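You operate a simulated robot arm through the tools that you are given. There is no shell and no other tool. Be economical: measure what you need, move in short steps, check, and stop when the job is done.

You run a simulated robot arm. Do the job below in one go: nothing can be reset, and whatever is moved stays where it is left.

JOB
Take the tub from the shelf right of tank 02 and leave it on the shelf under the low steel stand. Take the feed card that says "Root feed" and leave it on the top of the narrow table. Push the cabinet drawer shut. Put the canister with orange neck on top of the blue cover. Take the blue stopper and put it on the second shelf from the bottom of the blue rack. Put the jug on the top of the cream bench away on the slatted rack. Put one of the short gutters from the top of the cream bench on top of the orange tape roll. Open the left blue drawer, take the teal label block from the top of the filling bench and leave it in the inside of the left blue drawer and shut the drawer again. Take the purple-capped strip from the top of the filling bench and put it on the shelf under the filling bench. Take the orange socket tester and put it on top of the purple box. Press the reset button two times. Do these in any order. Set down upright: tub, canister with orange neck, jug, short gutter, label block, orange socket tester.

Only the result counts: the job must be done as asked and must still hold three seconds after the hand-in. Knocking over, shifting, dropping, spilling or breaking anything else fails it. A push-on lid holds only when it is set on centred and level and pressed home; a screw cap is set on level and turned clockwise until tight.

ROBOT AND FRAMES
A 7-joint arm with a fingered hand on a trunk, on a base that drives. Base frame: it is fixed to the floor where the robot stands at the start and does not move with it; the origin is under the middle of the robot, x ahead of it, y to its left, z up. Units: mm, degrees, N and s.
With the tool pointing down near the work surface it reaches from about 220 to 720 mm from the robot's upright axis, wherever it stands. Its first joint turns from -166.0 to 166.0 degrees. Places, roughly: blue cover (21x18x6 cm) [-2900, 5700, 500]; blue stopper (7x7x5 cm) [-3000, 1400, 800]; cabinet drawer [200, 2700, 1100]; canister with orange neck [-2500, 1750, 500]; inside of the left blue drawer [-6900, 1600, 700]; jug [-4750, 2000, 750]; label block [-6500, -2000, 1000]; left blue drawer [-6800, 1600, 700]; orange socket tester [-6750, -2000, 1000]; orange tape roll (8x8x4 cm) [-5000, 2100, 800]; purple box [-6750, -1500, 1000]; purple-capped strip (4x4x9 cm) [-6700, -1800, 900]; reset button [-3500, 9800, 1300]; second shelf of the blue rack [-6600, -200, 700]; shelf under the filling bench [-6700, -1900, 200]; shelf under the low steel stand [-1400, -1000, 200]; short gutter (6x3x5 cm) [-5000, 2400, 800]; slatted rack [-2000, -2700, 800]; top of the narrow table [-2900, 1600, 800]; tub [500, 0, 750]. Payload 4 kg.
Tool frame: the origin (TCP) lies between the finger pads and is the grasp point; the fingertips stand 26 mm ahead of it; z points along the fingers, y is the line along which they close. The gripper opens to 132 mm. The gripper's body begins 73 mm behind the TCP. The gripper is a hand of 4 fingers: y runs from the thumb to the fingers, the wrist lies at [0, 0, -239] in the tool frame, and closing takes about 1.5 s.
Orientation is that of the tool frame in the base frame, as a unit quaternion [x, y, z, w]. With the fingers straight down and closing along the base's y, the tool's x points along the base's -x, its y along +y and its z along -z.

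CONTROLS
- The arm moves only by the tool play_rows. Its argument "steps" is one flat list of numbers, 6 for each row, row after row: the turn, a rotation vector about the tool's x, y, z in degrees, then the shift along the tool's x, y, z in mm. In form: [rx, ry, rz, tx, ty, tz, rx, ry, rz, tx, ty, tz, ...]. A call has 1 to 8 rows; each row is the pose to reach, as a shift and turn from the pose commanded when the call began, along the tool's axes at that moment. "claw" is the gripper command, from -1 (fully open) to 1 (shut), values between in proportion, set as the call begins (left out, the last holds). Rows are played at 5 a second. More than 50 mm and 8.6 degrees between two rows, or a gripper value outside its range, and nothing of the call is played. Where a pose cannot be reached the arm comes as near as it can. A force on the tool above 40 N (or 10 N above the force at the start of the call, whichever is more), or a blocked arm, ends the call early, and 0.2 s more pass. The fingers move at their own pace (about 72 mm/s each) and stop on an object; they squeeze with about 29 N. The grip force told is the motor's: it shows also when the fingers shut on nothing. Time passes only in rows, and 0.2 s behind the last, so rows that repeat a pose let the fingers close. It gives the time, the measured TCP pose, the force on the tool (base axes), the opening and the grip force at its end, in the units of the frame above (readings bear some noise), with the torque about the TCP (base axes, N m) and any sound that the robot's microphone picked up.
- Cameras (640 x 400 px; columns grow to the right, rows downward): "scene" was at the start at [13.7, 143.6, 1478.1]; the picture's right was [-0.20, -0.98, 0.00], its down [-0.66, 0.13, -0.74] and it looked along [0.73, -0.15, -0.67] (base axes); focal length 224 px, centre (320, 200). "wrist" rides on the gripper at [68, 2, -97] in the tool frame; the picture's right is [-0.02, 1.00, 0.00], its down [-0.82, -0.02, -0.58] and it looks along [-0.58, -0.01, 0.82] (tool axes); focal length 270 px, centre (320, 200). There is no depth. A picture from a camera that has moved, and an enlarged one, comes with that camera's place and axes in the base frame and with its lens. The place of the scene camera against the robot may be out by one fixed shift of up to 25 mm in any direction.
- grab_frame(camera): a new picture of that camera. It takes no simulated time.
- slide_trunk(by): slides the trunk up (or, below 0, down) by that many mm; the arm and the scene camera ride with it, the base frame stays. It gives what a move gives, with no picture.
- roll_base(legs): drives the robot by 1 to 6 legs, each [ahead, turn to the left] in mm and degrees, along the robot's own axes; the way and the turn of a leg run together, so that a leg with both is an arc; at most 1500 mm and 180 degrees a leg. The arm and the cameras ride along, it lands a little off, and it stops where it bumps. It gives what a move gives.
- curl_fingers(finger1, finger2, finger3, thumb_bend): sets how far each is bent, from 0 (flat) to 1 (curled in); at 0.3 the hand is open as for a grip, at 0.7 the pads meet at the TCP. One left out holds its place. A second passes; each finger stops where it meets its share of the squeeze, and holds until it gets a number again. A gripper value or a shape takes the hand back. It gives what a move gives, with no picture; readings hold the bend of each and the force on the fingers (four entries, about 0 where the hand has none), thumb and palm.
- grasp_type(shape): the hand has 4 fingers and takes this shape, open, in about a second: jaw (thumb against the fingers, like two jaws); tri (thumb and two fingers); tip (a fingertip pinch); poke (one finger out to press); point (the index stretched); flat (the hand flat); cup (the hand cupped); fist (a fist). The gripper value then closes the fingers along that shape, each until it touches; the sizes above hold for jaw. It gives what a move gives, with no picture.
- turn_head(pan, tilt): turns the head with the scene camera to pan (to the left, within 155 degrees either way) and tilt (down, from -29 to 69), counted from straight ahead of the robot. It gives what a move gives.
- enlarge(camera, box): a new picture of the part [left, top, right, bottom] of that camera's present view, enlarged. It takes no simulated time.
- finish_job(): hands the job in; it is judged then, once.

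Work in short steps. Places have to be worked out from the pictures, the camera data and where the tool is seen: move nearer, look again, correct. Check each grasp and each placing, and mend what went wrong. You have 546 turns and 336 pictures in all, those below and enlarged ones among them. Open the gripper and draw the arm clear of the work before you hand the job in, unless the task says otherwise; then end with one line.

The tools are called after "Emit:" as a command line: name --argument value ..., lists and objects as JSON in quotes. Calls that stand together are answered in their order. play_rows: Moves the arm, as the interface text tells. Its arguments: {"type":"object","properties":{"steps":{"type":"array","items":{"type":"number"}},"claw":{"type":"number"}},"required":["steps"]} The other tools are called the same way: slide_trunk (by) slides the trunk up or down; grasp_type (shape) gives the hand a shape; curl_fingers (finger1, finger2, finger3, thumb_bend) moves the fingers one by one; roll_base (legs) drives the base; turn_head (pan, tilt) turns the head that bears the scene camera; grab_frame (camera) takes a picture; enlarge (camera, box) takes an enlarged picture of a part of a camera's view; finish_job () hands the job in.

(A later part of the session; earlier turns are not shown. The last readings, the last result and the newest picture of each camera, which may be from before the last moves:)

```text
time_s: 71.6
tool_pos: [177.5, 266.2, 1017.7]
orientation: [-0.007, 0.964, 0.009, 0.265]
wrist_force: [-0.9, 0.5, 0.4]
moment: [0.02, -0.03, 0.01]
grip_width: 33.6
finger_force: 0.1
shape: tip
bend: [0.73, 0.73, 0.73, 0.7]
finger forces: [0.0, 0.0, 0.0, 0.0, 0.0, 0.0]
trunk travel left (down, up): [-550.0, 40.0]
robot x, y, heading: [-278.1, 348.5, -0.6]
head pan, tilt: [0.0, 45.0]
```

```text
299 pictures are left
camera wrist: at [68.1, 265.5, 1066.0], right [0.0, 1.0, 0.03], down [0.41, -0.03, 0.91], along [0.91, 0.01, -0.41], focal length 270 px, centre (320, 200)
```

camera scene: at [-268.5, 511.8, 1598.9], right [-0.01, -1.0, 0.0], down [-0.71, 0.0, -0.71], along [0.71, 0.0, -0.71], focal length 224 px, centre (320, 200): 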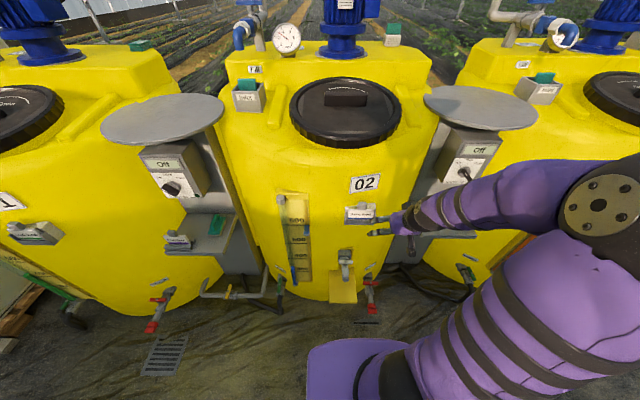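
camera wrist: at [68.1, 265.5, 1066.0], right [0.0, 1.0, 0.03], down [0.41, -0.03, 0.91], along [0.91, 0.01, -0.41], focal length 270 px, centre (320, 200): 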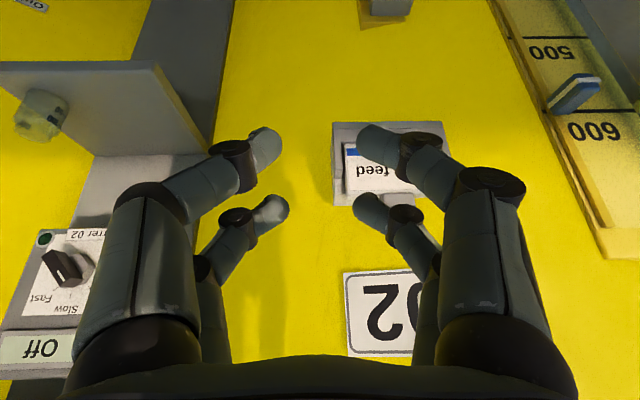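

The hand is two opposed finger pairs about 30 mm apart. I'll grip the tab with a horizontal tool; I back up, then rotate the tool level in front of the card.

Emit:
roll_base --legs '[[-130, 0]]'

Emit:
play_rows --steps '[0, -7.4, 0, -11, 8.75, 11.3, 0, -14.8, 0, -22, 17.5, 22.7, 0, -22.2, 0, -33, 26.25, 34, 0, -29.6, 0, -44, 35, 45.3, 0, -37, 0, -55, 43.75, 56.7, 0, -44.4, 0, -66, 52.5, 68, 0, -51.8, 0, -77, 61.25, 79.3, 0, -59.2, 0, -88, 70, 90.7]' --claw -0.5

Emit:
grab_frame --camera "wrist"

Emit:
enlarge --camera "scene" --box '[280, 120, 520, 270]'

```text
time_s: 72.9
tool_pos: [50.4, 268.0, 1018.9]
orientation: [-0.007, 0.964, 0.01, 0.265]
wrist_force: [0.0, -0.3, 0.3]
moment: [-0.03, 0.0, 0.05]
grip_width: 33.6
finger_force: 0.0
shape: tip
bend: [0.73, 0.73, 0.73, 0.7]
finger forces: [0.1, 0.0, 0.1, 0.0, 0.0, 0.0]
trunk travel left (down, up): [-550.0, 40.0]
robot x, y, heading: [-411.2, 349.6, -0.1]
head pan, tilt: [0.0, 45.0]
```

```text
time_s: 74.7
tool_pos: [169.4, 339.1, 985.5]
orientation: [-0.001, 0.706, 0.012, 0.708]
wrist_force: [0.1, -0.3, 0.4]
moment: [-0.02, 0.0, -0.04]
grip_width: 98.8
finger_force: 0.0
shape: tip
bend: [0.64, 0.64, 0.64, 0.51]
finger forces: [0.1, 0.0, 0.0, 0.0, 0.0, 0.0]
out of reach, approached as far as the arm can: row 3, 4, 5, 6
trunk travel left (down, up): [-550.0, 40.0]
robot x, y, heading: [-408.0, 351.8, -0.1]
head pan, tilt: [0.0, 45.0]
```

```text
298 pictures are left
camera wrist: at [72.4, 340.3, 917.0], right [-0.02, 1.0, 0.04], down [-0.58, -0.04, 0.81], along [0.82, -0.01, 0.58], focal length 270 px, centre (320, 200)
```

wrist: 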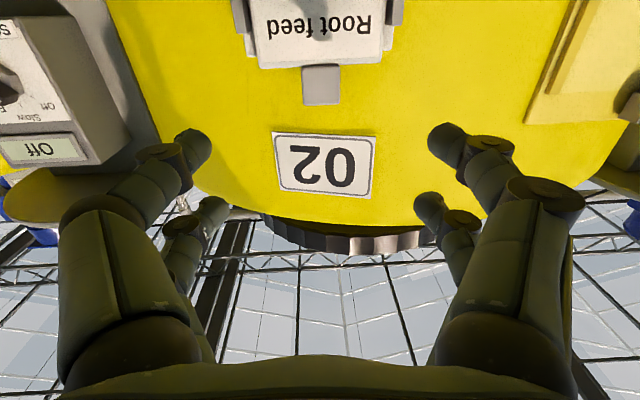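

```text
2.67 times, centred on (400, 195) of scene
camera zoom: at [-395.8, 512.4, 1598.9], right [0.0, -1.0, 0.0], down [-0.71, 0.0, -0.71], along [0.71, 0.0, -0.71], focal length 598 px, centre (107, 213)
```

zoom: 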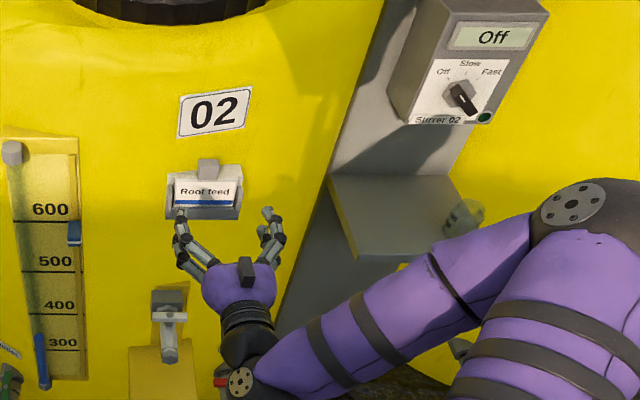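

Tab is about [305,342,970]. I advance level until the fingertips straddle it, keeping the lower finger pair at tab height.

Emit:
play_rows --steps '[0, 0, 0, 0, 3, 30, 0, 0, 0, 0, 3, 60, 0, 0, 0, 0, 3, 90, 0, 0, 0, 0, 3, 110, 0, 0, 0, 0, 3, 110]'

Emit:
grab_frame --camera "wrist"

Emit:
enlarge --camera "scene" --box '[300, 150, 460, 250]'

```text
time_s: 75.9
tool_pos: [281.4, 346.7, 985.8]
orientation: [-0.001, 0.707, 0.013, 0.707]
wrist_force: [-0.1, 1.1, 0.0]
moment: [-0.01, 0.01, -0.02]
grip_width: 98.4
finger_force: 0.1
shape: tip
bend: [0.64, 0.64, 0.64, 0.51]
finger forces: [0.0, 0.0, 0.0, 0.0, 0.0, 0.0]
trunk travel left (down, up): [-550.0, 40.0]
robot x, y, heading: [-410.0, 347.5, -0.6]
head pan, tilt: [0.0, 45.0]
```

```text
296 pictures are left
camera wrist: at [183.8, 346.4, 917.1], right [-0.02, 1.0, 0.04], down [-0.58, -0.04, 0.82], along [0.82, -0.01, 0.58], focal length 270 px, centre (320, 200)
```

wrist: 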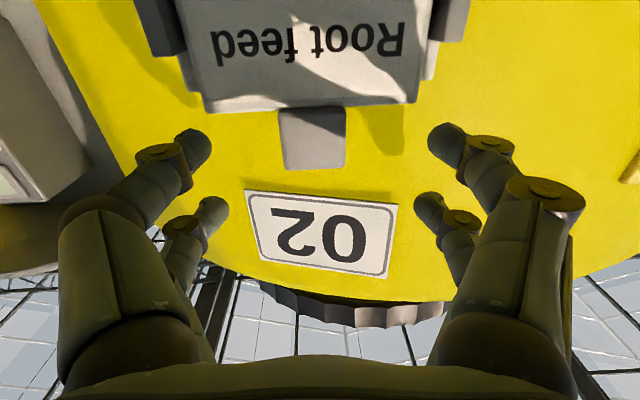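

```text
4.00 times, centred on (380, 200) of scene
camera zoom: at [-395.8, 512.4, 1598.9], right [0.0, -1.0, 0.0], down [-0.71, 0.0, -0.71], along [0.71, 0.0, -0.71], focal length 896 px, centre (80, 200)
```

zoom: 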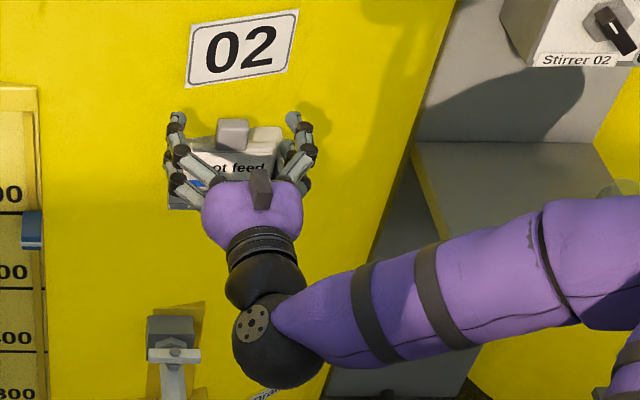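

Tab front is at x≈315, y≈342. I advance 25 mm more, shift 4 mm right, then close.

Emit:
play_rows --steps '[0, 0, 0, 0, -4, 12, 0, 0, 0, 0, -4, 25, 0, 0, 0, 0, -4, 25]'

Emit:
play_rows --steps '[0, 0, 0, 0, 0, 0, 0, 0, 0, 0, 0, 0, 0, 0, 0, 0, 0, 0, 0, 0, 0, 0, 0, 0, 0, 0, 0, 0, 0, 0, 0, 0, 0, 0, 0, 0, 0, 0, 0, 0, 0, 0]' --claw 1

Emit:
grab_frame --camera "wrist"

Emit:
enlarge --camera "scene" --box '[300, 150, 460, 250]'

```text
time_s: 76.7
tool_pos: [306.4, 341.7, 984.6]
orientation: [-0.002, 0.707, 0.012, 0.707]
wrist_force: [0.2, -0.2, -1.2]
moment: [-0.01, 0.02, 0.0]
grip_width: 98.6
finger_force: 0.0
shape: tip
bend: [0.64, 0.64, 0.64, 0.51]
finger forces: [0.1, 0.1, 0.1, 0.1, 0.1, 0.0]
trunk travel left (down, up): [-550.0, 40.0]
robot x, y, heading: [-412.3, 350.8, -0.3]
head pan, tilt: [0.0, 45.0]
```

```text
time_s: 78.3
tool_pos: [306.5, 342.0, 987.0]
orientation: [-0.002, 0.707, 0.011, 0.707]
wrist_force: [-0.5, 0.4, -0.1]
moment: [-0.01, -0.01, 0.01]
grip_width: 13.0
finger_force: 29.2
shape: tip
bend: [0.73, 0.61, 0.61, 0.7]
finger forces: [25.8, 0.0, 0.0, 0.0, 26.0, 0.0]
trunk travel left (down, up): [-550.0, 40.0]
robot x, y, heading: [-409.7, 348.4, -0.6]
head pan, tilt: [0.0, 45.0]
```

```text
294 pictures are left
camera wrist: at [208.6, 342.7, 917.3], right [-0.02, 1.0, 0.04], down [-0.58, -0.04, 0.82], along [0.82, -0.01, 0.58], focal length 270 px, centre (320, 200)
```

wrist: 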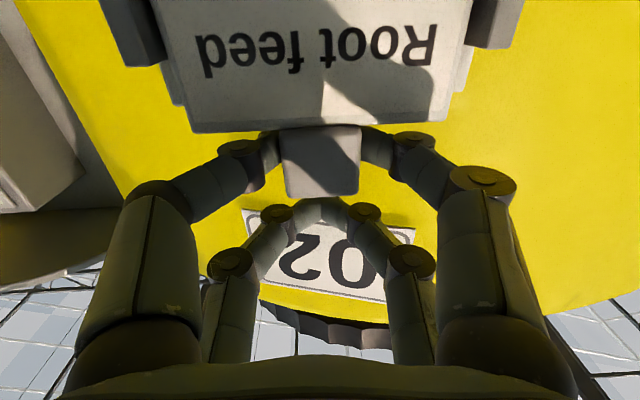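

```text
4.00 times, centred on (380, 200) of scene
camera zoom: at [-395.8, 512.4, 1598.9], right [0.0, -1.0, 0.0], down [-0.71, 0.0, -0.71], along [0.71, 0.0, -0.71], focal length 896 px, centre (80, 200)
```

zoom: 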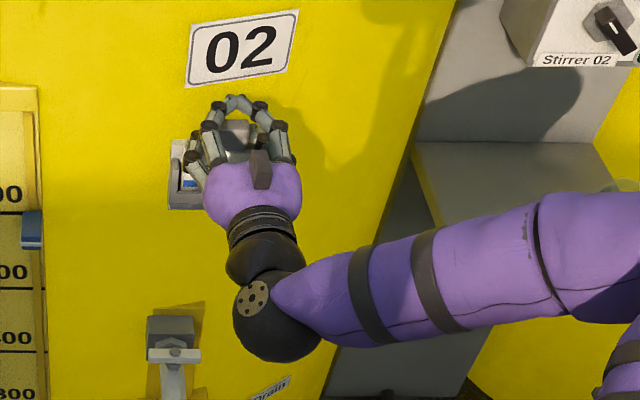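

I lift 25 mm to see whether the card comes along.

Emit:
play_rows --steps '[0, 0, 0, -8, 0, 0, 0, 0, 0, -16, 0, 0, 0, 0, 0, -25, 0, 0, 0, 0, 0, -25, 0, 0]'

Emit:
grab_frame --camera "wrist"

```text
time_s: 79.3
tool_pos: [305.0, 343.2, 1011.4]
orientation: [-0.002, 0.707, 0.013, 0.707]
wrist_force: [0.2, -0.1, -0.3]
moment: [-0.03, 0.07, -0.02]
grip_width: 13.0
finger_force: 29.1
shape: tip
bend: [0.73, 0.61, 0.61, 0.7]
finger forces: [25.9, 0.0, 0.0, 0.1, 26.0, 0.1]
trunk travel left (down, up): [-550.0, 40.0]
robot x, y, heading: [-410.4, 349.4, -0.1]
head pan, tilt: [0.0, 45.0]
```

```text
292 pictures are left
camera wrist: at [207.9, 343.1, 943.5], right [-0.02, 1.0, 0.04], down [-0.58, -0.04, 0.82], along [0.82, -0.01, 0.58], focal length 270 px, centre (320, 200)
```

wrist: 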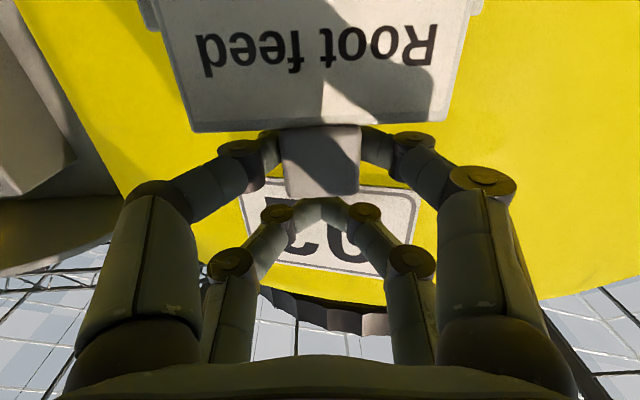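

The card follows the hand. I lift clear and draw back.

Emit:
play_rows --steps '[0, 0, 0, -20, 0, 0, 0, 0, 0, -40, 0, 0, 0, 0, 0, -65, 0, 0, 0, 0, 0, -65, 0, -40, 0, 0, 0, -65, 0, -80, 0, 0, 0, -65, 0, -110]'

Emit:
grab_frame --camera "wrist"

Emit:
grab_frame --camera "scene"

```text
time_s: 80.7
tool_pos: [192.5, 340.0, 1073.5]
orientation: [-0.002, 0.707, 0.011, 0.707]
wrist_force: [0.7, 0.6, -0.1]
moment: [-0.04, -0.02, 0.01]
grip_width: 12.7
finger_force: 29.2
shape: tip
bend: [0.73, 0.61, 0.61, 0.7]
finger forces: [25.9, 0.0, 0.0, 0.1, 25.9, 0.0]
trunk travel left (down, up): [-550.0, 40.0]
robot x, y, heading: [-406.8, 350.5, -0.1]
head pan, tilt: [0.0, 45.0]
```

```text
291 pictures are left
camera wrist: at [95.7, 339.6, 1005.2], right [-0.02, 1.0, 0.04], down [-0.58, -0.04, 0.82], along [0.82, -0.01, 0.58], focal length 270 px, centre (320, 200)
```

wrist: 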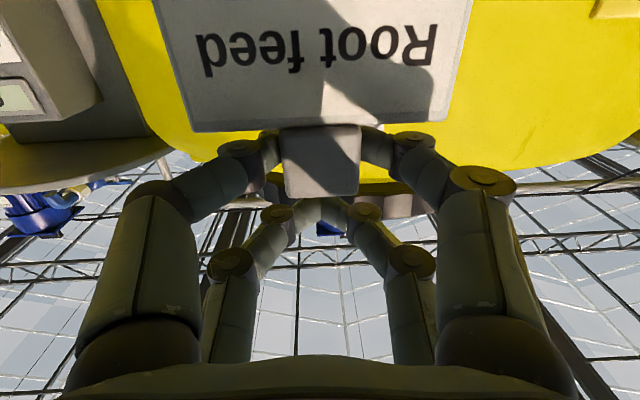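

```text
290 pictures are left
camera scene: at [-395.9, 512.4, 1598.9], right [0.0, -1.0, 0.0], down [-0.71, 0.0, -0.71], along [0.71, 0.0, -0.71], focal length 224 px, centre (320, 200)
```

scene: 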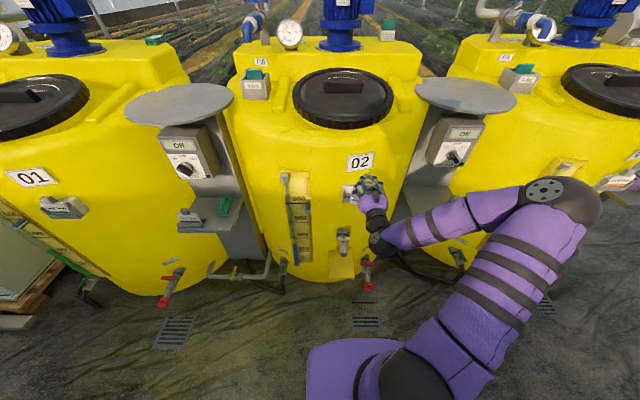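

Card in hand. I back up, turn toward the narrow table and look.

Emit:
roll_base --legs '[[-400, 0], [0, 150]]'

Emit:
turn_head --pan 0 --tilt 20

Emit:
grab_frame --camera "scene"

```text
time_s: 90.1
tool_pos: [-1331.2, 660.6, 1073.3]
orientation: [-0.684, 0.179, 0.687, 0.169]
wrist_force: [-0.8, -0.4, -0.3]
moment: [0.01, -0.02, -0.02]
grip_width: 12.9
finger_force: 28.9
shape: tip
bend: [0.73, 0.61, 0.61, 0.7]
finger forces: [25.9, 0.0, 0.0, 0.0, 25.9, 0.0]
trunk travel left (down, up): [-550.0, 40.0]
robot x, y, heading: [-808.6, 353.8, 150.0]
head pan, tilt: [0.0, 45.0]
```

```text
time_s: 91.0
tool_pos: [-1331.0, 661.2, 1073.5]
orientation: [-0.684, 0.179, 0.687, 0.168]
wrist_force: [0.3, -0.6, -0.3]
moment: [0.01, 0.0, 0.0]
grip_width: 13.2
finger_force: 29.2
shape: tip
bend: [0.73, 0.61, 0.61, 0.7]
finger forces: [25.9, 0.1, 0.0, 0.0, 25.9, 0.0]
trunk travel left (down, up): [-550.0, 40.0]
robot x, y, heading: [-812.6, 355.9, 150.3]
head pan, tilt: [0.0, 20.0]
```

```text
289 pictures are left
camera scene: at [-925.4, 245.2, 1637.5], right [0.5, 0.87, 0.0], down [0.3, -0.17, -0.94], along [-0.82, 0.47, -0.34], focal length 224 px, centre (320, 200)
```

scene: 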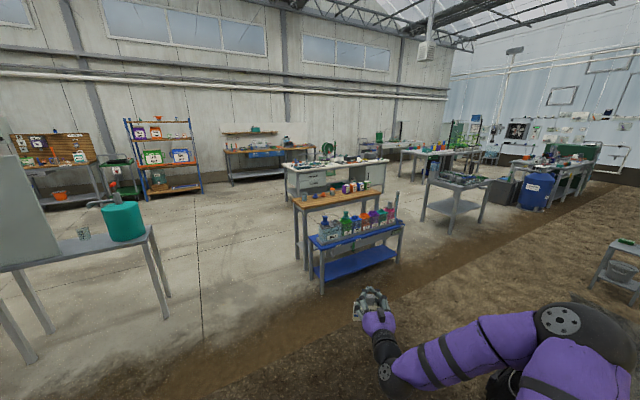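

I zoom at the narrow table, blue bench and surroundings.

Emit:
enlarge --camera "scene" --box '[270, 150, 430, 300]'

```text
2.67 times, centred on (350, 225) of scene
camera zoom: at [-925.4, 245.2, 1637.5], right [0.5, 0.87, 0.0], down [0.3, -0.17, -0.94], along [-0.82, 0.47, -0.34], focal length 598 px, centre (240, 133)
```

zoom: 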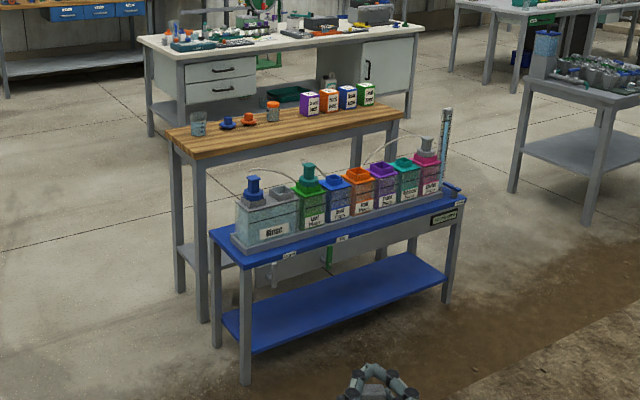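

Layout is clear: blue bench x −2660..−2420, y 1110..2165; narrow table x −2995..−2710, y 1080..2100, z≈800. I turn the tool downward (card flat) and drive to the table's low-y end.

Emit:
play_rows --steps '[0, 8, 0, 0, 0, -12, 0, 16, 0, 0, 0, -24, 0, 24, 0, 0, 0, -36, 0, 32, 0, 0, 0, -48, 0, 40, 0, 0, 0, -60, 0, 48, 0, 0, 0, -72, 0, 56, 0, 0, 0, -84, 0, 64, 0, 0, 0, -96]'

Emit:
play_rows --steps '[0, 8, 0, 7, 0, -3.5, 0, 16, 0, 14, 0, -7, 0, 26, 0, 21.6, 0, -10.5]'

Emit:
roll_base --legs '[[0, 22.8], [1026, 0], [1027, 0], [0, -83.1]]'

Emit:
turn_head --pan 0 --tilt 40

Emit:
grab_frame --camera "scene"

Emit:
grab_frame --camera "wrist"

```text
time_s: 92.8
tool_pos: [-1246.8, 617.0, 1072.9]
orientation: [0.944, -0.241, -0.22, -0.048]
wrist_force: [-0.2, 0.8, 0.0]
moment: [-0.01, 0.01, -0.01]
grip_width: 12.9
finger_force: 29.2
shape: tip
bend: [0.73, 0.61, 0.61, 0.7]
finger forces: [25.7, 0.1, 0.0, 0.1, 25.7, 0.0]
out of reach, approached as far as the arm can: row 7
trunk travel left (down, up): [-550.0, 40.0]
robot x, y, heading: [-816.2, 352.4, 150.1]
head pan, tilt: [0.0, 20.0]
```

```text
refused: row 3 steps farther than a row can; nothing moved
```

```text
time_s: 108.2
tool_pos: [-2844.8, 1088.0, 1073.3]
orientation: [0.692, -0.686, -0.166, -0.153]
wrist_force: [-0.4, -0.3, -0.8]
moment: [0.01, -0.01, -0.02]
grip_width: 12.6
finger_force: 29.4
shape: tip
bend: [0.73, 0.61, 0.61, 0.7]
finger forces: [25.7, 0.1, 0.0, 0.0, 25.7, 0.0]
trunk travel left (down, up): [-550.0, 40.0]
robot x, y, heading: [-2860.3, 582.0, 89.3]
head pan, tilt: [0.0, 20.0]
```

```text
time_s: 109.1
tool_pos: [-2844.7, 1087.6, 1073.9]
orientation: [0.692, -0.686, -0.165, -0.152]
wrist_force: [-0.8, -0.5, -0.3]
moment: [0.01, 0.01, 0.0]
grip_width: 12.8
finger_force: 29.0
shape: tip
bend: [0.73, 0.61, 0.61, 0.7]
finger forces: [25.7, 0.0, 0.0, 0.1, 25.6, 0.0]
trunk travel left (down, up): [-550.0, 40.0]
robot x, y, heading: [-2860.8, 582.4, 89.6]
head pan, tilt: [0.0, 40.0]
```

```text
287 pictures are left
camera scene: at [-3022.3, 615.8, 1606.2], right [1.0, -0.01, 0.0], down [-0.01, -0.64, -0.77], along [0.01, 0.77, -0.64], focal length 224 px, centre (320, 200)
```

scene: 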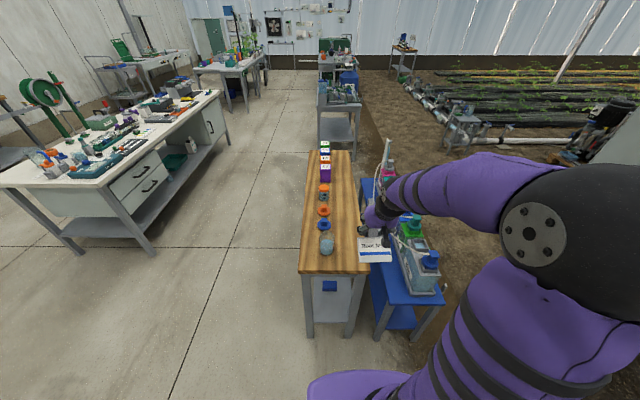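

```text
286 pictures are left
camera wrist: at [-2845.0, 983.4, 1130.4], right [-1.0, 0.01, 0.03], down [0.03, 0.48, 0.88], along [0.0, 0.88, -0.48], focal length 270 px, centre (320, 200)
```

wrist: 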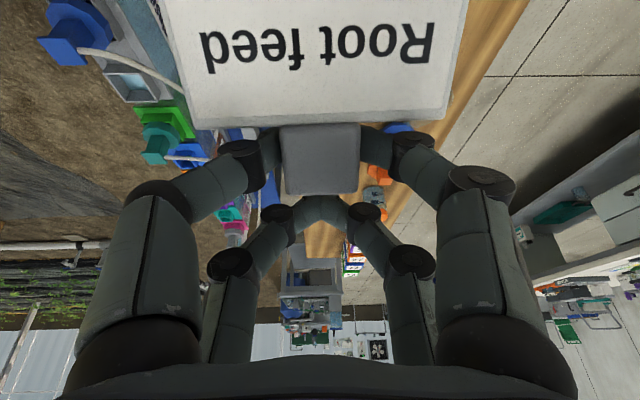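

The narrow table spans x≈−3090..−2840, front edge y≈1088; a glass stands at about (−2992,1208), the blue stopper at (−3003,1331). I level the tool and move above the free spot in front of the glass.

Emit:
play_rows --steps '[0, 6.5, 0, -14, 19, 27, 0, 13, 0, -28, 38, 54, 0, 19.5, 0, -41, 56, 81, 0, 26, 0, -55, 75, 108]'

Emit:
grab_frame --camera "scene"

Emit:
grab_frame --camera "wrist"

```text
time_s: 110.1
tool_pos: [-2923.4, 1183.8, 1000.7]
orientation: [0.711, -0.703, -0.004, 0.006]
wrist_force: [-0.1, -0.3, 0.0]
moment: [0.01, 0.04, 0.01]
grip_width: 13.0
finger_force: 29.1
shape: tip
bend: [0.73, 0.61, 0.61, 0.7]
finger forces: [25.6, 0.0, 0.0, 0.0, 25.7, 0.0]
trunk travel left (down, up): [-550.0, 40.0]
robot x, y, heading: [-2860.2, 583.9, 89.2]
head pan, tilt: [0.0, 40.0]
```

```text
285 pictures are left
camera scene: at [-3022.4, 616.5, 1606.1], right [1.0, -0.01, 0.0], down [-0.01, -0.64, -0.77], along [0.01, 0.77, -0.64], focal length 224 px, centre (320, 200)
```

scene: 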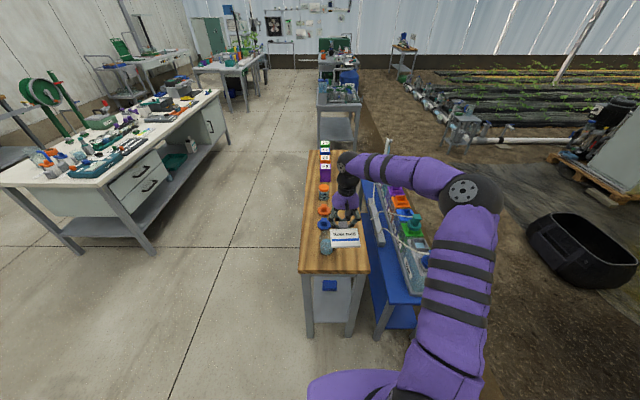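

```text
284 pictures are left
camera wrist: at [-2924.1, 1115.6, 1097.5], right [-1.0, 0.01, 0.01], down [0.02, 0.82, 0.58], along [0.0, 0.58, -0.82], focal length 270 px, centre (320, 200)
```

wrist: 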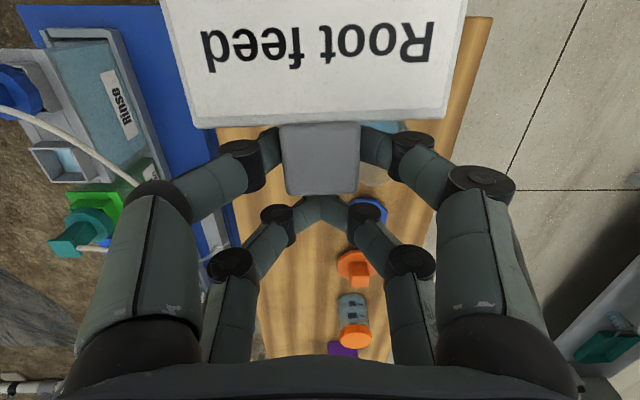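

I shift 40 mm toward +x to stay clear of the glass, then lower by trunk.

Emit:
play_rows --steps '[0, 0, 0, 0, -40, 0, 0, 0, 0, 0, -40, 0]'

Emit:
slide_trunk --by -140

Emit:
grab_frame --camera "wrist"

Emit:
enlarge --camera "scene" --box '[280, 130, 440, 290]'

```text
time_s: 110.7
tool_pos: [-2880.6, 1185.6, 1000.9]
orientation: [0.711, -0.703, -0.005, 0.005]
wrist_force: [0.6, -0.2, -0.1]
moment: [0.04, 0.06, 0.0]
grip_width: 13.1
finger_force: 28.7
shape: tip
bend: [0.73, 0.61, 0.61, 0.7]
finger forces: [25.8, 0.0, 0.0, 0.1, 25.7, 0.0]
trunk travel left (down, up): [-550.0, 40.0]
robot x, y, heading: [-2863.5, 582.7, 89.3]
head pan, tilt: [0.0, 40.0]
```

```text
time_s: 112.3
tool_pos: [-2880.9, 1184.3, 861.9]
orientation: [0.712, -0.703, -0.005, 0.006]
wrist_force: [0.3, 0.0, -0.8]
moment: [0.03, 0.0, -0.01]
grip_width: 12.5
finger_force: 29.3
shape: tip
bend: [0.73, 0.61, 0.61, 0.7]
finger forces: [25.8, 0.0, 0.1, 0.0, 25.8, 0.0]
trunk travel left (down, up): [-410.0, 180.0]
robot x, y, heading: [-2864.2, 580.9, 89.6]
head pan, tilt: [0.0, 40.0]
```

```text
283 pictures are left
camera wrist: at [-2881.6, 1115.7, 957.7], right [-1.0, 0.01, 0.01], down [0.02, 0.82, 0.58], along [-0.01, 0.58, -0.82], focal length 270 px, centre (320, 200)
```

wrist: 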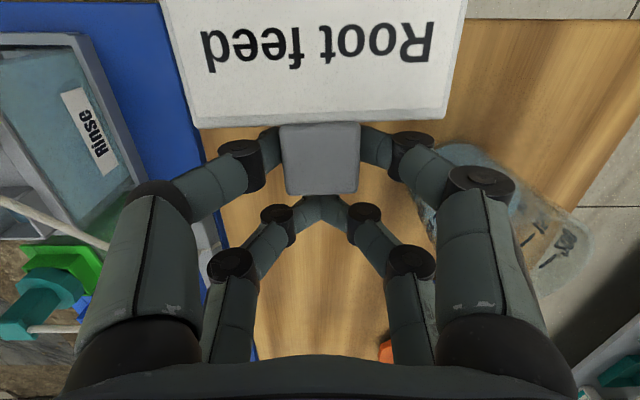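

```text
2.50 times, centred on (360, 210) of scene
camera zoom: at [-3022.3, 615.8, 1466.2], right [1.0, -0.01, 0.0], down [-0.01, -0.64, -0.77], along [0.01, 0.77, -0.64], focal length 560 px, centre (220, 175)
```

zoom: 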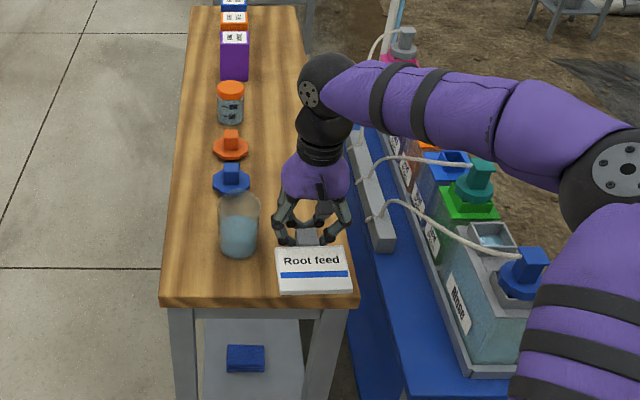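

Clear of the glass. I move 30 mm further onto the table and lower gently until contact.

Emit:
play_rows --steps '[0, 0, 0, -15, -4, 0, 0, 0, 0, -30, -8, 0, 0, 0, 0, -30, -8, 10, 0, 0, 0, -30, -8, 20, 0, 0, 0, -30, -8, 30]'

Emit:
grab_frame --camera "wrist"

Emit:
enlarge --camera "scene" --box '[320, 190, 420, 260]'

```text
time_s: 113.5
tool_pos: [-2873.1, 1214.3, 830.8]
orientation: [0.711, -0.703, -0.004, 0.005]
wrist_force: [-0.1, 0.6, -1.2]
moment: [0.04, 0.0, 0.04]
grip_width: 12.8
finger_force: 28.8
shape: tip
bend: [0.73, 0.61, 0.61, 0.7]
finger forces: [25.7, 0.0, 0.0, 0.0, 25.8, 0.1]
trunk travel left (down, up): [-410.0, 180.0]
robot x, y, heading: [-2861.8, 579.5, 89.3]
head pan, tilt: [0.0, 40.0]
```

```text
281 pictures are left
camera wrist: at [-2873.4, 1145.5, 927.4], right [-1.0, 0.01, 0.01], down [0.02, 0.82, 0.58], along [0.0, 0.58, -0.82], focal length 270 px, centre (320, 200)
```

wrist: 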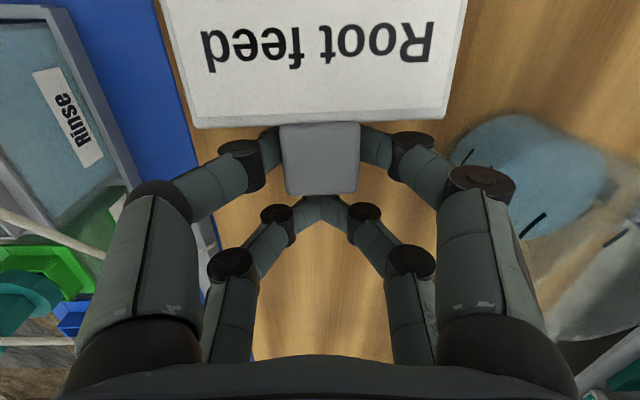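

```text
5.71 times, centred on (370, 225) of scene
camera zoom: at [-3022.3, 615.9, 1466.1], right [1.0, -0.01, 0.0], down [-0.01, -0.64, -0.77], along [0.01, 0.77, -0.64], focal length 1281 px, centre (34, 57)
```

zoom: 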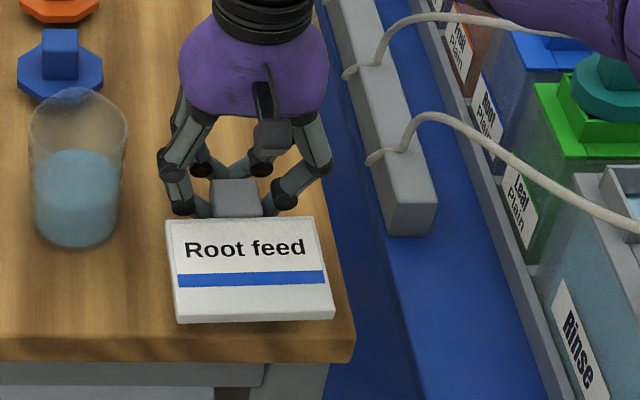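

Card is well placed; I nudge 8 mm inward and lower until it touches.

Emit:
play_rows --steps '[0, 0, 0, 0, 8, 0, 0, 0, 0, 0, 8, 5, 0, 0, 0, 0, 8, 10, 0, 0, 0, 0, 8, 15, 0, 0, 0, 0, 8, 20, 0, 0, 0, 0, 8, 25]'

Emit:
enlarge --camera "scene" --box '[320, 190, 420, 260]'

```text
time_s: 115.0
tool_pos: [-2882.6, 1215.6, 808.5]
orientation: [0.711, -0.703, -0.006, 0.004]
wrist_force: [2.4, -0.2, 11.6]
moment: [0.23, -0.05, -0.04]
grip_width: 12.9
finger_force: 29.1
shape: tip
bend: [0.73, 0.61, 0.62, 0.7]
finger forces: [25.7, 0.0, 0.1, 0.0, 25.8, 0.1]
trunk travel left (down, up): [-410.0, 180.0]
robot x, y, heading: [-2860.6, 582.0, 89.3]
head pan, tilt: [0.0, 40.0]
```

```text
5.71 times, centred on (370, 225) of scene
camera zoom: at [-3022.0, 614.9, 1466.5], right [1.0, -0.01, 0.0], down [-0.01, -0.64, -0.77], along [0.01, 0.77, -0.64], focal length 1281 px, centre (34, 57)
```

zoom: 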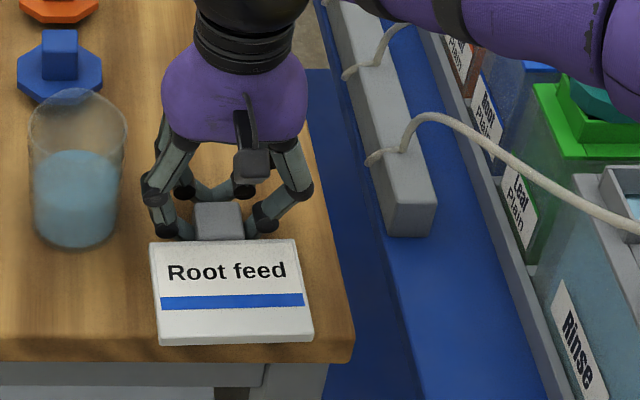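

Contact made. I open partly and rise.

Emit:
play_rows --steps '[0, 0, 0, 0, 0, 0, 0, 0, 0, 0, 0, 0, 0, 0, 0, 0, 0, 0, 0, 0, 0, 0, 0, 0]' --claw 0.45

Emit:
enlarge --camera "scene" --box '[320, 190, 420, 260]'

```text
time_s: 116.0
tool_pos: [-2883.3, 1214.9, 805.5]
orientation: [0.712, -0.702, -0.005, 0.006]
wrist_force: [-2.3, -0.8, 7.8]
moment: [-0.03, 0.01, 0.01]
grip_width: 35.1
finger_force: 0.1
shape: tip
bend: [0.74, 0.74, 0.75, 0.71]
finger forces: [2.1, 0.5, 2.4, 0.1, 3.0, 0.0]
trunk travel left (down, up): [-410.0, 180.0]
robot x, y, heading: [-2866.0, 580.8, 89.2]
head pan, tilt: [0.0, 40.0]
```

```text
5.71 times, centred on (370, 225) of scene
camera zoom: at [-3022.5, 615.1, 1466.2], right [1.0, -0.01, 0.0], down [-0.01, -0.64, -0.77], along [0.01, 0.77, -0.64], focal length 1281 px, centre (34, 57)
```

zoom: 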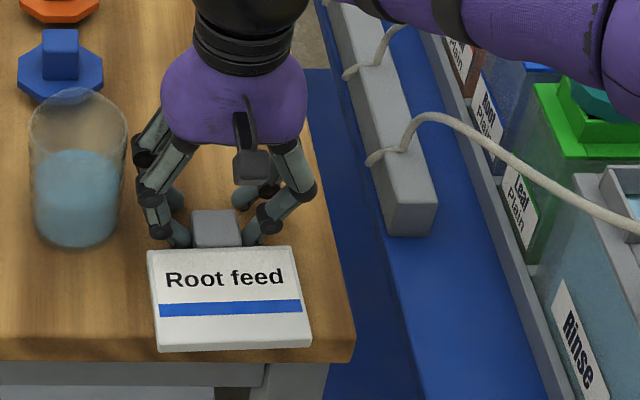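

Fingers opened just off the tab. I open a little more and lift straight up.

Emit:
play_rows --steps '[0, 0, 0, 0, 0, -2, 0, 0, 0, 0, 0, -2, 0, 0, 0, 0, 0, -10, 0, 0, 0, 0, 0, -25, 0, 0, 0, 0, 0, -50, 0, 0, 0, 0, 0, -90]' --claw 0.32

Emit:
enlarge --camera "scene" --box '[300, 160, 420, 260]'

Emit:
grab_frame --camera "wrist"

```text
time_s: 117.3
tool_pos: [-2880.1, 1215.5, 893.9]
orientation: [0.712, -0.703, -0.005, 0.005]
wrist_force: [0.0, 0.3, 0.4]
moment: [-0.01, 0.0, 0.0]
grip_width: 44.7
finger_force: 0.1
shape: tip
bend: [0.74, 0.74, 0.74, 0.7]
finger forces: [0.0, 0.1, 0.0, 0.0, 0.1, 0.1]
trunk travel left (down, up): [-410.0, 180.0]
robot x, y, heading: [-2862.1, 584.1, 89.3]
head pan, tilt: [0.0, 40.0]
```

```text
4.00 times, centred on (360, 210) of scene
camera zoom: at [-3022.2, 616.1, 1466.1], right [1.0, -0.01, 0.0], down [-0.01, -0.64, -0.77], along [0.01, 0.77, -0.64], focal length 896 px, centre (160, 160)
```

zoom: 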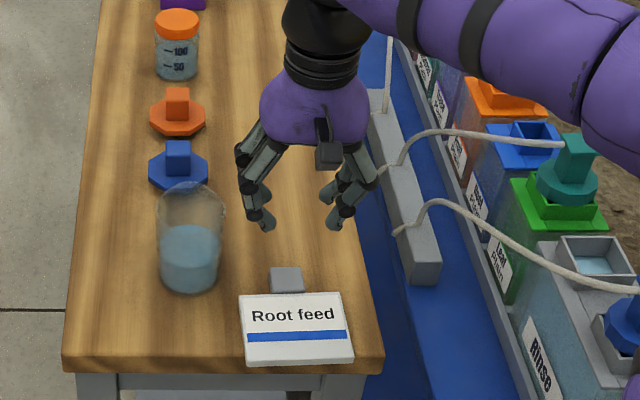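

```text
276 pictures are left
camera wrist: at [-2879.6, 1146.1, 990.7], right [-1.0, 0.01, 0.01], down [0.02, 0.82, 0.58], along [0.0, 0.58, -0.82], focal length 270 px, centre (320, 200)
```

wrist: 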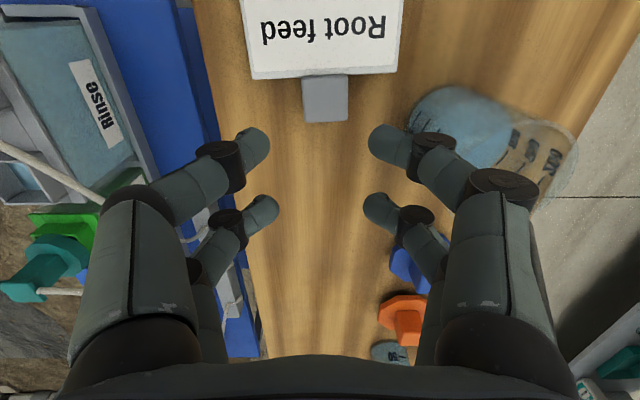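

Card is done. Next the blue stopper at about (−2993,1322); it's slightly beyond reach, so I rise, drive 100 mm ahead, and move over it.

Emit:
play_rows --steps '[0, 0, 0, 0, 0, -40, 0, 0, 0, 0, 0, -60]' --claw -0.2

Emit:
roll_base --legs '[[100, 0]]'

Emit:
play_rows --steps '[0, 0, 0, 0, 38, 0, 0, 0, 0, 0, 76, 0, 0, 0, 0, 0, 112, 0, 0, 0, 0, 0, 112, 0]'

Emit:
grab_frame --camera "wrist"

Emit:
enlarge --camera "scene" --box '[260, 150, 420, 250]'

```text
time_s: 118.0
tool_pos: [-2879.4, 1211.8, 954.6]
orientation: [0.712, -0.702, -0.006, 0.005]
wrist_force: [0.0, 0.1, 0.7]
moment: [0.0, 0.02, 0.0]
grip_width: 78.4
finger_force: 0.1
shape: tip
bend: [0.71, 0.71, 0.71, 0.7]
finger forces: [0.1, 0.0, 0.1, 0.0, 0.1, 0.0]
trunk travel left (down, up): [-410.0, 180.0]
robot x, y, heading: [-2859.4, 578.5, 89.1]
head pan, tilt: [0.0, 40.0]
```

```text
time_s: 119.1
tool_pos: [-2879.1, 1313.1, 955.8]
orientation: [0.712, -0.702, -0.005, 0.006]
wrist_force: [-0.1, -0.1, 0.4]
moment: [0.01, -0.07, 0.04]
grip_width: 79.0
finger_force: 0.0
shape: tip
bend: [0.71, 0.71, 0.71, 0.7]
finger forces: [0.1, 0.0, 0.0, 0.0, 0.0, 0.0]
trunk travel left (down, up): [-410.0, 180.0]
robot x, y, heading: [-2861.9, 683.2, 89.7]
head pan, tilt: [0.0, 40.0]
```

```text
time_s: 120.1
tool_pos: [-2990.1, 1314.5, 958.7]
orientation: [0.712, -0.702, -0.005, 0.006]
wrist_force: [0.2, -0.8, 0.0]
moment: [-0.04, 0.02, 0.02]
grip_width: 78.6
finger_force: 0.1
shape: tip
bend: [0.71, 0.71, 0.71, 0.7]
finger forces: [0.1, 0.1, 0.0, 0.0, 0.0, 0.0]
trunk travel left (down, up): [-410.0, 180.0]
robot x, y, heading: [-2861.7, 677.8, 89.5]
head pan, tilt: [0.0, 40.0]
```

```text
275 pictures are left
camera wrist: at [-2990.6, 1245.7, 1055.8], right [-1.0, 0.01, 0.01], down [0.02, 0.82, 0.58], along [-0.01, 0.58, -0.82], focal length 270 px, centre (320, 200)
```

wrist: 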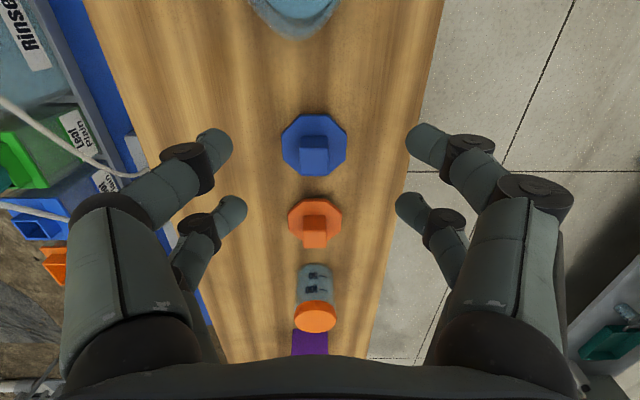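

```text
4.00 times, centred on (340, 200) of scene
camera zoom: at [-3021.7, 716.5, 1466.1], right [1.0, -0.01, 0.0], down [-0.01, -0.64, -0.77], along [0.01, 0.77, -0.64], focal length 896 px, centre (240, 200)
```

zoom: 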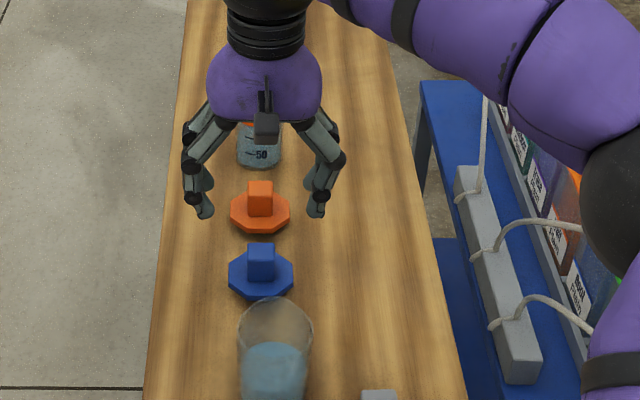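

Stopper triangulates to about (−2990,1357) with table top ~780. I switch to jaw and descend centred over its handle.

Emit:
grasp_type --shape "jaw"

Emit:
play_rows --steps '[0, 0, 0, -21, 0, 0, 0, 0, 0, -42, 0, 30, 0, 0, 0, -42, 0, 70, 0, 0, 0, -42, 0, 70]' --claw -0.2

Emit:
grab_frame --camera "wrist"

Emit:
enlarge --camera "scene" --box '[260, 150, 420, 250]'

```text
time_s: 121.0
tool_pos: [-2989.6, 1313.1, 959.7]
orientation: [0.711, -0.703, -0.005, 0.006]
wrist_force: [-0.4, 0.7, 0.4]
moment: [-0.03, 0.0, -0.02]
grip_width: 131.9
finger_force: 0.1
shape: jaw
bend: [0.3, 0.3, 0.3, 0.3]
finger forces: [0.0, 0.1, 0.0, 0.1, 0.0, 0.0]
trunk travel left (down, up): [-410.0, 180.0]
robot x, y, heading: [-2861.1, 682.1, 89.5]
head pan, tilt: [0.0, 40.0]
```

```text
time_s: 122.0
tool_pos: [-2991.3, 1352.9, 886.3]
orientation: [0.712, -0.702, -0.006, 0.006]
wrist_force: [-0.2, -0.1, 0.1]
moment: [-0.02, 0.0, 0.01]
grip_width: 79.6
finger_force: 0.1
shape: jaw
bend: [0.71, 0.71, 0.71, 0.7]
finger forces: [0.0, 0.0, 0.0, 0.0, 0.0, 0.0]
out of reach, approached as far as the arm can: row 2
trunk travel left (down, up): [-410.0, 180.0]
robot x, y, heading: [-2859.4, 679.9, 89.6]
head pan, tilt: [0.0, 40.0]
```

```text
273 pictures are left
camera wrist: at [-2990.7, 1284.0, 982.9], right [-1.0, 0.01, 0.01], down [0.02, 0.82, 0.58], along [-0.01, 0.58, -0.82], focal length 270 px, centre (320, 200)
```

wrist: 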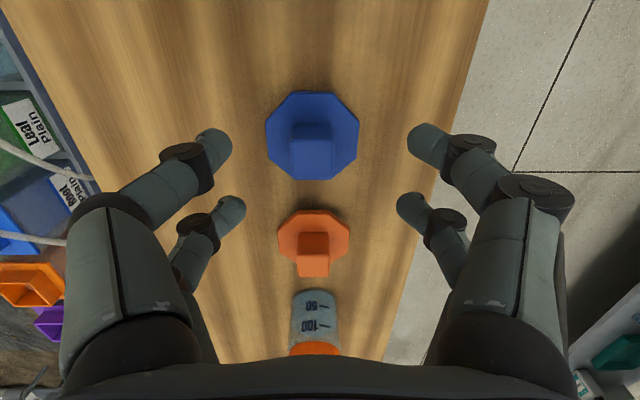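

```text
4.00 times, centred on (340, 200) of scene
camera zoom: at [-3021.4, 716.9, 1466.1], right [1.0, -0.01, 0.0], down [-0.01, -0.64, -0.77], along [0.01, 0.77, -0.64], focal length 896 px, centre (240, 200)
```

zoom: 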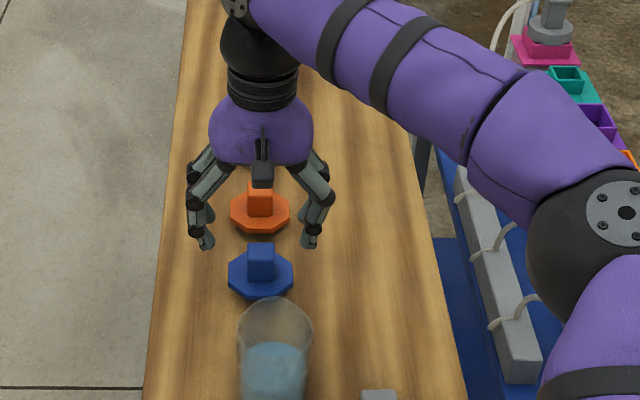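

Handle top is about z 833 at (−2988,1360). I descend to TCP z 830 and close.

Emit:
play_rows --steps '[0, 0, 0, -7, -2, 15, 0, 0, 0, -7, -2, 30, 0, 0, 0, -7, -2, 45, 0, 0, 0, -7, -2, 57, 0, 0, 0, -7, -2, 57]'

Emit:
play_rows --steps '[0, 0, 0, 0, 0, 0, 0, 0, 0, 0, 0, 0, 0, 0, 0, 0, 0, 0, 0, 0, 0, 0, 0, 0, 0, 0, 0, 0, 0, 0, 0, 0, 0, 0, 0, 0]' --claw 1

Emit:
grab_frame --camera "wrist"

```text
time_s: 123.2
tool_pos: [-2989.9, 1360.4, 831.0]
orientation: [0.711, -0.703, -0.005, 0.006]
wrist_force: [-1.0, 0.4, 0.4]
moment: [0.01, 0.03, 0.0]
grip_width: 79.5
finger_force: 0.1
shape: jaw
bend: [0.71, 0.71, 0.71, 0.7]
finger forces: [0.0, 0.0, 0.1, 0.1, 0.1, 0.0]
trunk travel left (down, up): [-410.0, 180.0]
robot x, y, heading: [-2861.3, 684.5, 89.5]
head pan, tilt: [0.0, 40.0]
```

```text
time_s: 124.6
tool_pos: [-2990.7, 1360.0, 830.8]
orientation: [0.712, -0.702, -0.005, 0.005]
wrist_force: [0.2, 0.1, 0.1]
moment: [-0.01, -0.08, 0.04]
grip_width: 5.2
finger_force: 28.7
shape: jaw
bend: [0.73, 0.73, 0.73, 0.73]
finger forces: [30.3, 23.2, 28.3, 0.0, 20.3, 0.0]
trunk travel left (down, up): [-410.0, 180.0]
robot x, y, heading: [-2855.8, 684.2, 89.5]
head pan, tilt: [0.0, 40.0]
```

```text
271 pictures are left
camera wrist: at [-2990.2, 1291.1, 927.4], right [-1.0, 0.01, 0.02], down [0.02, 0.82, 0.58], along [-0.01, 0.58, -0.82], focal length 270 px, centre (320, 200)
```

wrist: 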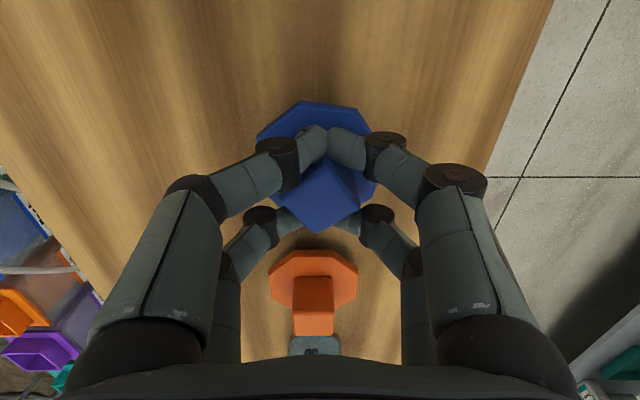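

The pinch closed cornerwise with the near pair past the handle. I open and shift so the near finger pair is centred on the handle, using the tip shape.

Emit:
play_rows --steps '[0, 0, 0, 0, 0, 0, 0, 0, 0, 0, 0, 0, 0, 0, 0, 0, 0, 0, 0, 0, 0, 0, 0, 0, 0, 0, 0, 0, 0, -40, 0, 0, 0, 0, 0, -40]' --claw -0.2

Emit:
grab_frame --camera "wrist"

```text
time_s: 126.0
tool_pos: [-2990.6, 1359.8, 871.0]
orientation: [0.712, -0.702, -0.005, 0.005]
wrist_force: [0.0, -0.4, -0.2]
moment: [0.0, -0.01, 0.01]
grip_width: 78.9
finger_force: 0.0
shape: jaw
bend: [0.71, 0.71, 0.71, 0.7]
finger forces: [0.0, 0.0, 0.0, 0.0, 0.0, 0.0]
trunk travel left (down, up): [-410.0, 180.0]
robot x, y, heading: [-2860.9, 680.1, 89.7]
head pan, tilt: [0.0, 40.0]
```

```text
270 pictures are left
camera wrist: at [-2989.6, 1291.1, 968.9], right [-1.0, 0.01, 0.01], down [0.02, 0.82, 0.58], along [-0.01, 0.58, -0.82], focal length 270 px, centre (320, 200)
```

wrist: 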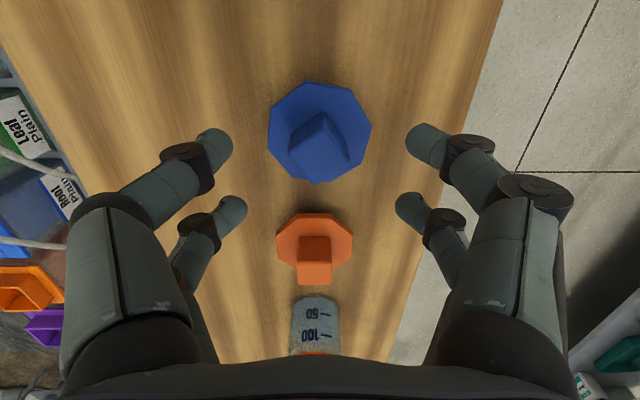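

I zoom in on the handle to judge its yaw.

Emit:
enlarge --camera "wrist" --box '[256, 70, 384, 190]'

```text
3.33 times, centred on (320, 130) of wrist
camera zoom: at [-2989.6, 1291.1, 968.9], right [-1.0, 0.01, 0.01], down [0.02, 0.82, 0.58], along [-0.01, 0.58, -0.82], focal length 901 px, centre (320, 433)
```

zoom: 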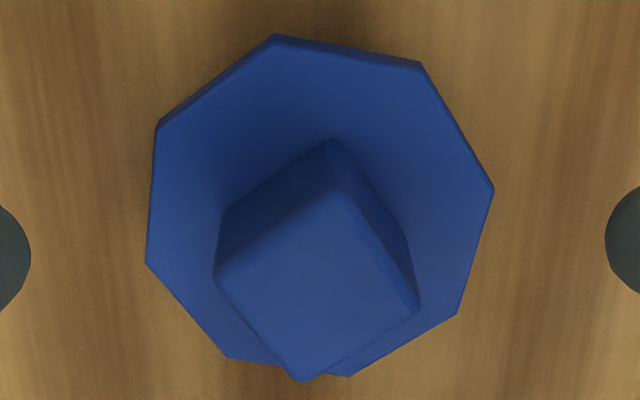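

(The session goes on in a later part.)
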